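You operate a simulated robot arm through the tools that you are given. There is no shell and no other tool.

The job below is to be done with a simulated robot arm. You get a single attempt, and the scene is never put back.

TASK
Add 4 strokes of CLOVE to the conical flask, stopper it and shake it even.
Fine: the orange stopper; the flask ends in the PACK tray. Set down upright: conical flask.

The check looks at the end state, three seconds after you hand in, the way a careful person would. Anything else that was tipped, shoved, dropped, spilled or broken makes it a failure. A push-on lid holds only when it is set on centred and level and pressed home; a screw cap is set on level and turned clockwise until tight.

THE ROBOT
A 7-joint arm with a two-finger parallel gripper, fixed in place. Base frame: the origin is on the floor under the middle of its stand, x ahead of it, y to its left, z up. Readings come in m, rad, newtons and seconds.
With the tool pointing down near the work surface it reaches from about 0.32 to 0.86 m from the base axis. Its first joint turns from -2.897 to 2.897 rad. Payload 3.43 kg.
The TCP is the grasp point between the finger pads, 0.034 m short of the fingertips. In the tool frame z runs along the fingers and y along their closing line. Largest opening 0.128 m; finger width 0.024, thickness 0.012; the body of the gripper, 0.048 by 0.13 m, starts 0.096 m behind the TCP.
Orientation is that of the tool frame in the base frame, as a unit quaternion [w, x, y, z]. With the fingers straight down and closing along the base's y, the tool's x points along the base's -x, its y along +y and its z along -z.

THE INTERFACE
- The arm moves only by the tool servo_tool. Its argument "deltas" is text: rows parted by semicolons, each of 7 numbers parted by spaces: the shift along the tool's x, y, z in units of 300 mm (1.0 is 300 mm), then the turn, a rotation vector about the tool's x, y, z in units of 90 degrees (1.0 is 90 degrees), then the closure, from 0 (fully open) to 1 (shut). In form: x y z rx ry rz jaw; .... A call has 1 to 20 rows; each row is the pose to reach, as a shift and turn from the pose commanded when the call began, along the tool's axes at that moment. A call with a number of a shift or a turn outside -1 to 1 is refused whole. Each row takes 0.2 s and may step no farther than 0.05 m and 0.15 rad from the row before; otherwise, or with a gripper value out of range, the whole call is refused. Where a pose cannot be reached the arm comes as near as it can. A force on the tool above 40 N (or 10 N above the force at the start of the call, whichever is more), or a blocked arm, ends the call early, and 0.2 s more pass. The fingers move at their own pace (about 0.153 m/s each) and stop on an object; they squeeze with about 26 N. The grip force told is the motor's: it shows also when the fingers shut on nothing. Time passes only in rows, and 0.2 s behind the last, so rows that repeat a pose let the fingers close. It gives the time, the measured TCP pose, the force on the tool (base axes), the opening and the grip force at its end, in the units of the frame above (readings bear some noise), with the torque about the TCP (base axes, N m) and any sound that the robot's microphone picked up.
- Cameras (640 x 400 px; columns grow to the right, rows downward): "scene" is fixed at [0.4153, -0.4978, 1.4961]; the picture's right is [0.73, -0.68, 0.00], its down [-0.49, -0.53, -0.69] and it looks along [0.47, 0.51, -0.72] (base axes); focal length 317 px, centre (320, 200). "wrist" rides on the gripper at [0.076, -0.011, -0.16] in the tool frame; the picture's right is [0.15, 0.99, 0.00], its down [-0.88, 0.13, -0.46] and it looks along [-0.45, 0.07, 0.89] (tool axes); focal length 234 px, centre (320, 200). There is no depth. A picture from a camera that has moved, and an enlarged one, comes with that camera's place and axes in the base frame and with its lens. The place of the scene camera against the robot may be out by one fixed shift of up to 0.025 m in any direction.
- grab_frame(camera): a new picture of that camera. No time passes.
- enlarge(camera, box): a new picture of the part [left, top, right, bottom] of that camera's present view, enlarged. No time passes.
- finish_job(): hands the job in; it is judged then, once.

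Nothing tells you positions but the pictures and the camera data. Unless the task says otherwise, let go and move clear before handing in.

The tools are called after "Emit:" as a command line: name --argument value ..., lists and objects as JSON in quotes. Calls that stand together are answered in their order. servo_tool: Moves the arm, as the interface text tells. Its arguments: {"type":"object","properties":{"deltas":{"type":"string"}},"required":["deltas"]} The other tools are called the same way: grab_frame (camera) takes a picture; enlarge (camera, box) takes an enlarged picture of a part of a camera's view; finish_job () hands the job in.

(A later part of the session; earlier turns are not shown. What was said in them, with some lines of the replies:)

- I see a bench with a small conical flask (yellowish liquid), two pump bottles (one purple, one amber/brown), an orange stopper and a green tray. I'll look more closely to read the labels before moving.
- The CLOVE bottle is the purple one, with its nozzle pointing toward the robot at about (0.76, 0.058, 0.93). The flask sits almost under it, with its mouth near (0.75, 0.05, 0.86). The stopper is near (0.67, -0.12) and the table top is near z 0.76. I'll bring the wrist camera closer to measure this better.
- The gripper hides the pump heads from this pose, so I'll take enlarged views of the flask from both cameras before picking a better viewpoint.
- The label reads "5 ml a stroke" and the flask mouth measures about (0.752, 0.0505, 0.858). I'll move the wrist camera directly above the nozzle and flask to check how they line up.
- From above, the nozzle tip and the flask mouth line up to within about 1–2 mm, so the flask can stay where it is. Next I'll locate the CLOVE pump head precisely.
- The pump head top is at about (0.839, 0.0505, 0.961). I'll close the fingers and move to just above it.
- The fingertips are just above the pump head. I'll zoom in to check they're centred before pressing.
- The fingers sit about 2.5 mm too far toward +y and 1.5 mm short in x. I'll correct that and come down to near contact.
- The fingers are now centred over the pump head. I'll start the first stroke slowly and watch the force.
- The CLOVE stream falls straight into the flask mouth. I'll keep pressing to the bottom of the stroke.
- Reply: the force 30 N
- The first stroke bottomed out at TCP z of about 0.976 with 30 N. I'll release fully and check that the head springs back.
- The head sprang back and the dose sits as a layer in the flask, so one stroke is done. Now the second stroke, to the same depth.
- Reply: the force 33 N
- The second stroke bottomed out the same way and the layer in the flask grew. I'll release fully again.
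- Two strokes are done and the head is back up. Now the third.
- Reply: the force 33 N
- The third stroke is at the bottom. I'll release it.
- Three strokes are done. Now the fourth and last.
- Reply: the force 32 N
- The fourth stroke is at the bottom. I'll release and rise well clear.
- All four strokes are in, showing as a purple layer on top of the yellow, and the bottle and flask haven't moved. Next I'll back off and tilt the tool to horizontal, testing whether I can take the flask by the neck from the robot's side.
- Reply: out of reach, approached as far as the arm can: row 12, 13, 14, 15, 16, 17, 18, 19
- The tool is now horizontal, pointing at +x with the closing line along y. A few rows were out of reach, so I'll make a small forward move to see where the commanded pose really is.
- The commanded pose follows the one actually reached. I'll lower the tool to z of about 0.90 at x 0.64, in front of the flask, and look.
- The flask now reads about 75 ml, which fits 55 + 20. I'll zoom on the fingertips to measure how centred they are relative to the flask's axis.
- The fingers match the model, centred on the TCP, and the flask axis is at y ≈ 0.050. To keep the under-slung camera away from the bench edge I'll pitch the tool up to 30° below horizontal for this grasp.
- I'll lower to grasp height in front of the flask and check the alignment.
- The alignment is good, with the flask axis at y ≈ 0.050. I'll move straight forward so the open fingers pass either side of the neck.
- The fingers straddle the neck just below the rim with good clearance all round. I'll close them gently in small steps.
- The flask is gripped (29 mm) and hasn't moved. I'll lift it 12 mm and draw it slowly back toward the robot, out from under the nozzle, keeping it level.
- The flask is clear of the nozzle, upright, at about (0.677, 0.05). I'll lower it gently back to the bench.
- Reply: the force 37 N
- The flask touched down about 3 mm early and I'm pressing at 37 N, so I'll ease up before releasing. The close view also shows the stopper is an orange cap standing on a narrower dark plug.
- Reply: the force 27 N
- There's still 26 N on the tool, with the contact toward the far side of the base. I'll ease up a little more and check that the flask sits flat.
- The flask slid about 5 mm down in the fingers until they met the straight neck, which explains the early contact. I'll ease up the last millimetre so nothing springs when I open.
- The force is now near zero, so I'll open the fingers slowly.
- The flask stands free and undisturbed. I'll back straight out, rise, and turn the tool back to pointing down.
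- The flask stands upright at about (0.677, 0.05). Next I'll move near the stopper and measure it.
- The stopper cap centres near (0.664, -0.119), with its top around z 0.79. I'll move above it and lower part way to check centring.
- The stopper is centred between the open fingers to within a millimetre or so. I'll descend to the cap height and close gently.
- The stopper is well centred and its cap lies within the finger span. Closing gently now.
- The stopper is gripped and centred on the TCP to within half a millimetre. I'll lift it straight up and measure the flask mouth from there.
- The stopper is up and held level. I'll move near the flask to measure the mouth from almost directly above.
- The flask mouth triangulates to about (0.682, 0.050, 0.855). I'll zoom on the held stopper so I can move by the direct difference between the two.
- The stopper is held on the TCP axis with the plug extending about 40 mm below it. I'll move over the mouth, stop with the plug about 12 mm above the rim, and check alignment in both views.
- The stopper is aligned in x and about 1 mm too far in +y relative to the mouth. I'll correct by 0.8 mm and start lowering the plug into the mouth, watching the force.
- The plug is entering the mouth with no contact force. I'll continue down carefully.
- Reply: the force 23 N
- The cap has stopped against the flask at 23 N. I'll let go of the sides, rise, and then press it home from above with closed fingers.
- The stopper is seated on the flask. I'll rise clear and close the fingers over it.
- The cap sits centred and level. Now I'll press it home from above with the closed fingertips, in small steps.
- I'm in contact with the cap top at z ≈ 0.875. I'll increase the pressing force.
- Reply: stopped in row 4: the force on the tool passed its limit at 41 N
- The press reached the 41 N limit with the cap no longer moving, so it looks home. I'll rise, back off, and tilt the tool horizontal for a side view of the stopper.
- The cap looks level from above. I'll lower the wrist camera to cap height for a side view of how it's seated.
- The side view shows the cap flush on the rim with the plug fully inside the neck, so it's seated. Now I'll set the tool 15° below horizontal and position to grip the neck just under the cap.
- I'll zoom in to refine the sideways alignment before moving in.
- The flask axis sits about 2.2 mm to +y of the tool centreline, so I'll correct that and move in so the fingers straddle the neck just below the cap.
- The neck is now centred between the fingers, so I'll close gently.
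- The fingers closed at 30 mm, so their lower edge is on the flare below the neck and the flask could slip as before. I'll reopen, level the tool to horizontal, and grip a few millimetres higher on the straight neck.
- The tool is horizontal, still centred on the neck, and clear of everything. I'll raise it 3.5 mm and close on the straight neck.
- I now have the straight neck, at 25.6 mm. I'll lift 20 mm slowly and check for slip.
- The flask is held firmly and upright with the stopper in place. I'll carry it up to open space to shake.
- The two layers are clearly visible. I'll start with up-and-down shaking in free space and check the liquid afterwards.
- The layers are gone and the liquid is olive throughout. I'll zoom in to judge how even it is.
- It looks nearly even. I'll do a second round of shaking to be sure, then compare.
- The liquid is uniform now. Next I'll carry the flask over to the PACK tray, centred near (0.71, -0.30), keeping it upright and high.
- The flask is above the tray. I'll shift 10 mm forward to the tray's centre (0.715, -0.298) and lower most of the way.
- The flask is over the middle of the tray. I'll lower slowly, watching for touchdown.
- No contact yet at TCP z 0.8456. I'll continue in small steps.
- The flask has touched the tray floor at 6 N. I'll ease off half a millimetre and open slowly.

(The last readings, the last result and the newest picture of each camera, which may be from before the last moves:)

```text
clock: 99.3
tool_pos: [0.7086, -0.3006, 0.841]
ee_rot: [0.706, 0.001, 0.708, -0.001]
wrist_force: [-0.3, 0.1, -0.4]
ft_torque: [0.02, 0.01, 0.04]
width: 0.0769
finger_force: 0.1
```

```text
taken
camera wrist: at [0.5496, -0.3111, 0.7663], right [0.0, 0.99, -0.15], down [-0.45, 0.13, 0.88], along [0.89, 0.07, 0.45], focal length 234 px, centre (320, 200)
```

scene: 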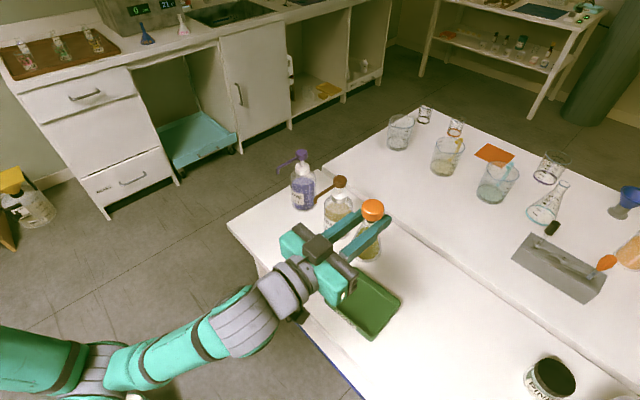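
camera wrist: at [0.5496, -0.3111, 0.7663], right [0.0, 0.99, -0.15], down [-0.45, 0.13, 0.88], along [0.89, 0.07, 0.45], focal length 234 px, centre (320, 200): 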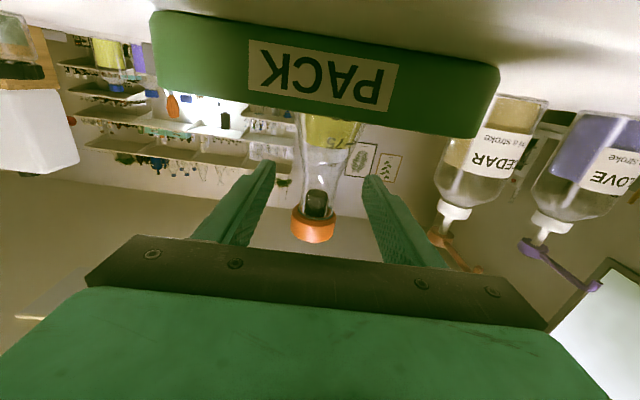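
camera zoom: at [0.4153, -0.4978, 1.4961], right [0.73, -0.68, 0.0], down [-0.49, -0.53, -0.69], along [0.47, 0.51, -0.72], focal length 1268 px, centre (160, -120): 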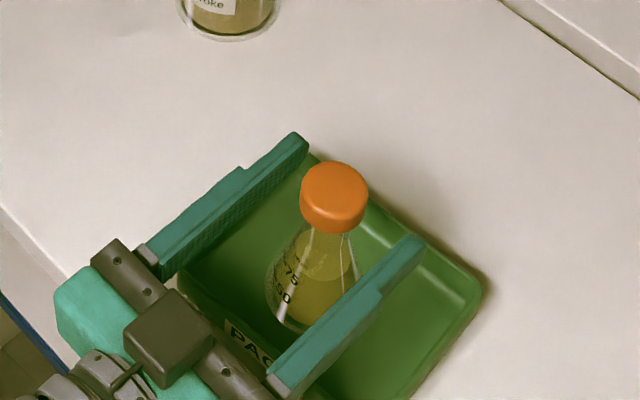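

The flask stands upright in the tray with the stopper on. I'll back straight out and rise clear.

Emit:
servo_tool --deltas "0 0 -0.06 0 0 0 0.4; 0 0 -0.14 0 0 0 0.4; 0 0 -0.22 0 0 0 0.4; 0 0 -0.29 0 0 0 0.4; -0.12 0 -0.29 0 0 0 0.4; -0.27 0 -0.29 0 0 0 0.4; -0.42 0 -0.29 0 0 0 0.4; -0.57 0 -0.29 0 0 0 0.4; -0.65 0 -0.29 0 0 0 0.4; -0.65 0 -0.29 0 0 0 0.4"

Emit:
grab_frame --camera "scene"

Emit:
enlarge --camera "scene" --box '[310, 230, 410, 340]'

Emit:
grab_frame --camera "wrist"

```text
clock: 101.5
tool_pos: [0.6222, -0.3007, 1.0374]
ee_rot: [0.706, 0.001, 0.708, 0.0]
wrist_force: [-0.4, 0.2, 0.8]
ft_torque: [0.04, -0.04, 0.0]
width: 0.0766
finger_force: 0.0
```

```text
taken
```

scene: 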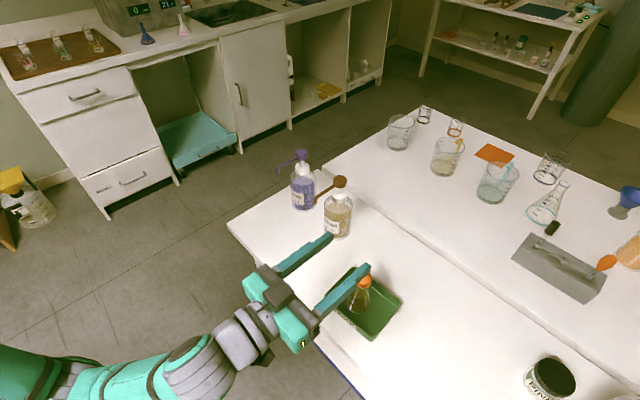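

```text
3.64 times, centred on (360, 285) of scene
camera zoom: at [0.4153, -0.4978, 1.4961], right [0.73, -0.68, 0.0], down [-0.49, -0.53, -0.69], along [0.47, 0.51, -0.72], focal length 1153 px, centre (174, -109)
```

zoom: 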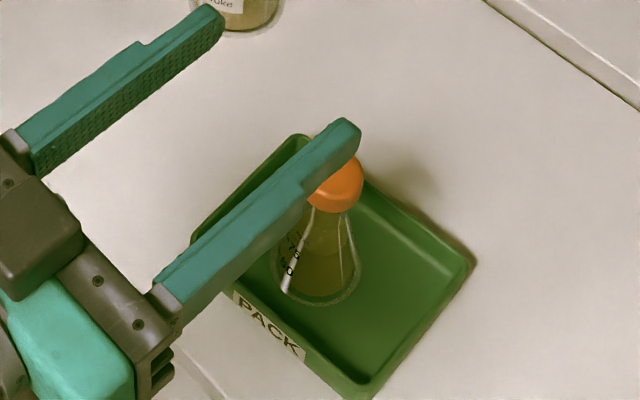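

```text
taken
camera wrist: at [0.4631, -0.3111, 0.9623], right [0.0, 0.99, -0.15], down [-0.45, 0.13, 0.88], along [0.89, 0.07, 0.45], focal length 234 px, centre (320, 200)
```

wrist: 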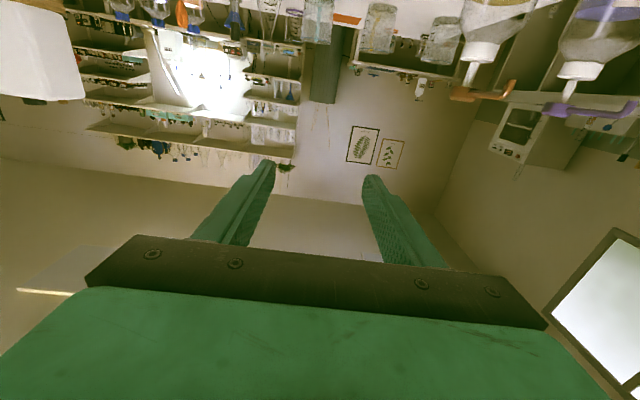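

I'm clear of the flask. I'll tilt the wrist camera down for a last inspection of the flask and stopper.

Emit:
servo_tool --deltas "0 0 0 0 0.09 0 0.4; 0 0 0 0 0.18 0 0.4; 0 0 0 0 0.27 0 0.4; 0 0 0 0 0.36 0 0.4; 0 0 0 0 0.45 0 0.4; 0 0 0 0 0.54 0 0.4; 0 0 0 0 0.54 0 0.4"

Emit:
grab_frame --camera "wrist"

Emit:
enlarge --camera "wrist" --box '[260, 20, 400, 160]'

Emit:
enlarge --camera "scene" --box '[310, 230, 410, 340]'

Emit:
enlarge --camera "scene" --box '[230, 130, 370, 250]'

```text
clock: 103.1
tool_pos: [0.6224, -0.2999, 1.038]
ee_rot: [0.352, 0.0, 0.936, 0.0]
wrist_force: [0.3, 0.4, 0.4]
ft_torque: [0.0, -0.01, 0.0]
width: 0.0766
finger_force: 0.0
```

```text
taken
camera wrist: at [0.4605, -0.3111, 1.1071], right [-0.11, 0.99, -0.1], down [0.36, 0.13, 0.92], along [0.93, 0.07, -0.37], focal length 234 px, centre (320, 200)
```

wrist: 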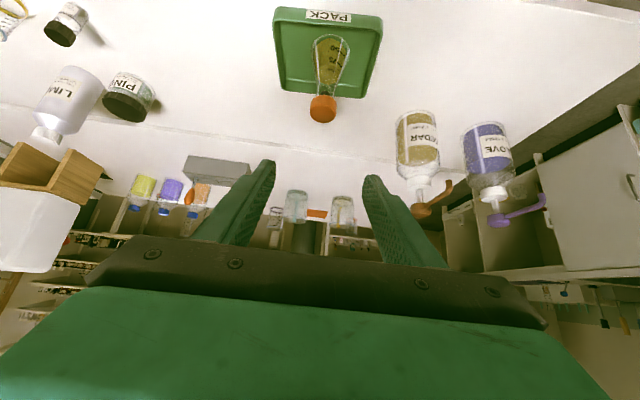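

```text
2.86 times, centred on (330, 90) of wrist
camera zoom: at [0.4605, -0.3111, 1.1071], right [-0.11, 0.99, -0.1], down [0.36, 0.13, 0.92], along [0.93, 0.07, -0.37], focal length 669 px, centre (291, 514)
```

zoom: 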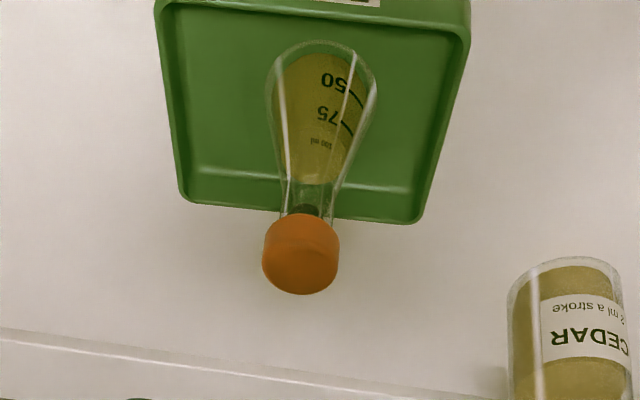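

```text
3.64 times, centred on (360, 285) of scene
camera zoom: at [0.4153, -0.4978, 1.4961], right [0.73, -0.68, 0.0], down [-0.49, -0.53, -0.69], along [0.47, 0.51, -0.72], focal length 1153 px, centre (174, -109)
```

zoom: 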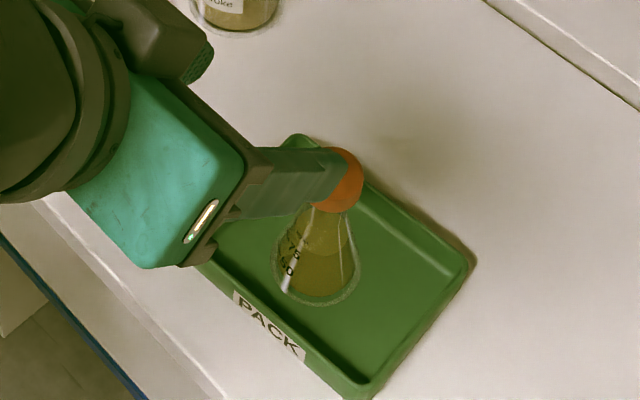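

```text
3.33 times, centred on (300, 190) of scene
camera zoom: at [0.4153, -0.4978, 1.4961], right [0.73, -0.68, 0.0], down [-0.49, -0.53, -0.69], along [0.47, 0.51, -0.72], focal length 1056 px, centre (387, 233)
```

zoom: 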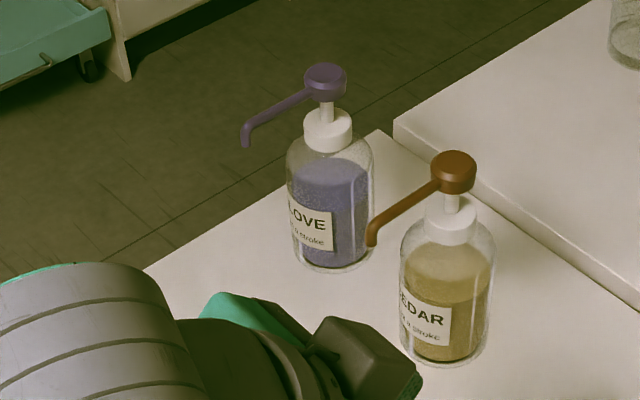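

Emit:
enlarge --camera "wrist" --box '[300, 70, 350, 130]'

```text
6.67 times, centred on (325, 100) of wrist
camera zoom: at [0.4605, -0.3111, 1.1071], right [-0.11, 0.99, -0.1], down [0.36, 0.13, 0.92], along [0.93, 0.07, -0.37], focal length 1561 px, centre (287, 867)
```

zoom: 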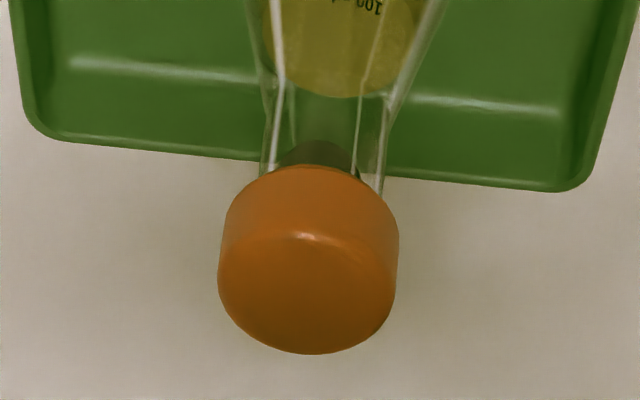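

The flask stands upright inside the PACK tray. Its stopper is level and flush, the liquid is even, both bottles are where they started, and the arm is clear. I'm handing in the job.

Emit:
finish_job

```text
The job is handed in.
```

The conical flask is in the PACK tray, upright, with the orange stopper pressed home and the liquid mixed to an even colour. I've handed the job in; the result hasn't come back.

- **CLOVE:** I gave 4 full strokes, each pressed to the bottom and fully released. The level rose to about the 75 ml mark, which fits 4 strokes at 5 ml each.
- **Stopper:** I set it on centred and level, then pressed it from above until the force reached 41 N and it stopped moving. It was still flush with the rim after shaking.
- **Mixing:** I shook the flask in two rounds. The two layers were gone after the first, and the second made no visible difference.
- **Rest of the bench:** I saw nothing spilled, tipped or shoved. The CLOVE and CEDAR bottles look where they started, and the arm is clear.

Before stoppering I moved the open flask about 7 cm out from under the nozzle. It slid about 5 mm down in the fingers, and I briefly pressed it onto the bench at 37 N before easing off. It stayed upright and I saw no spill.
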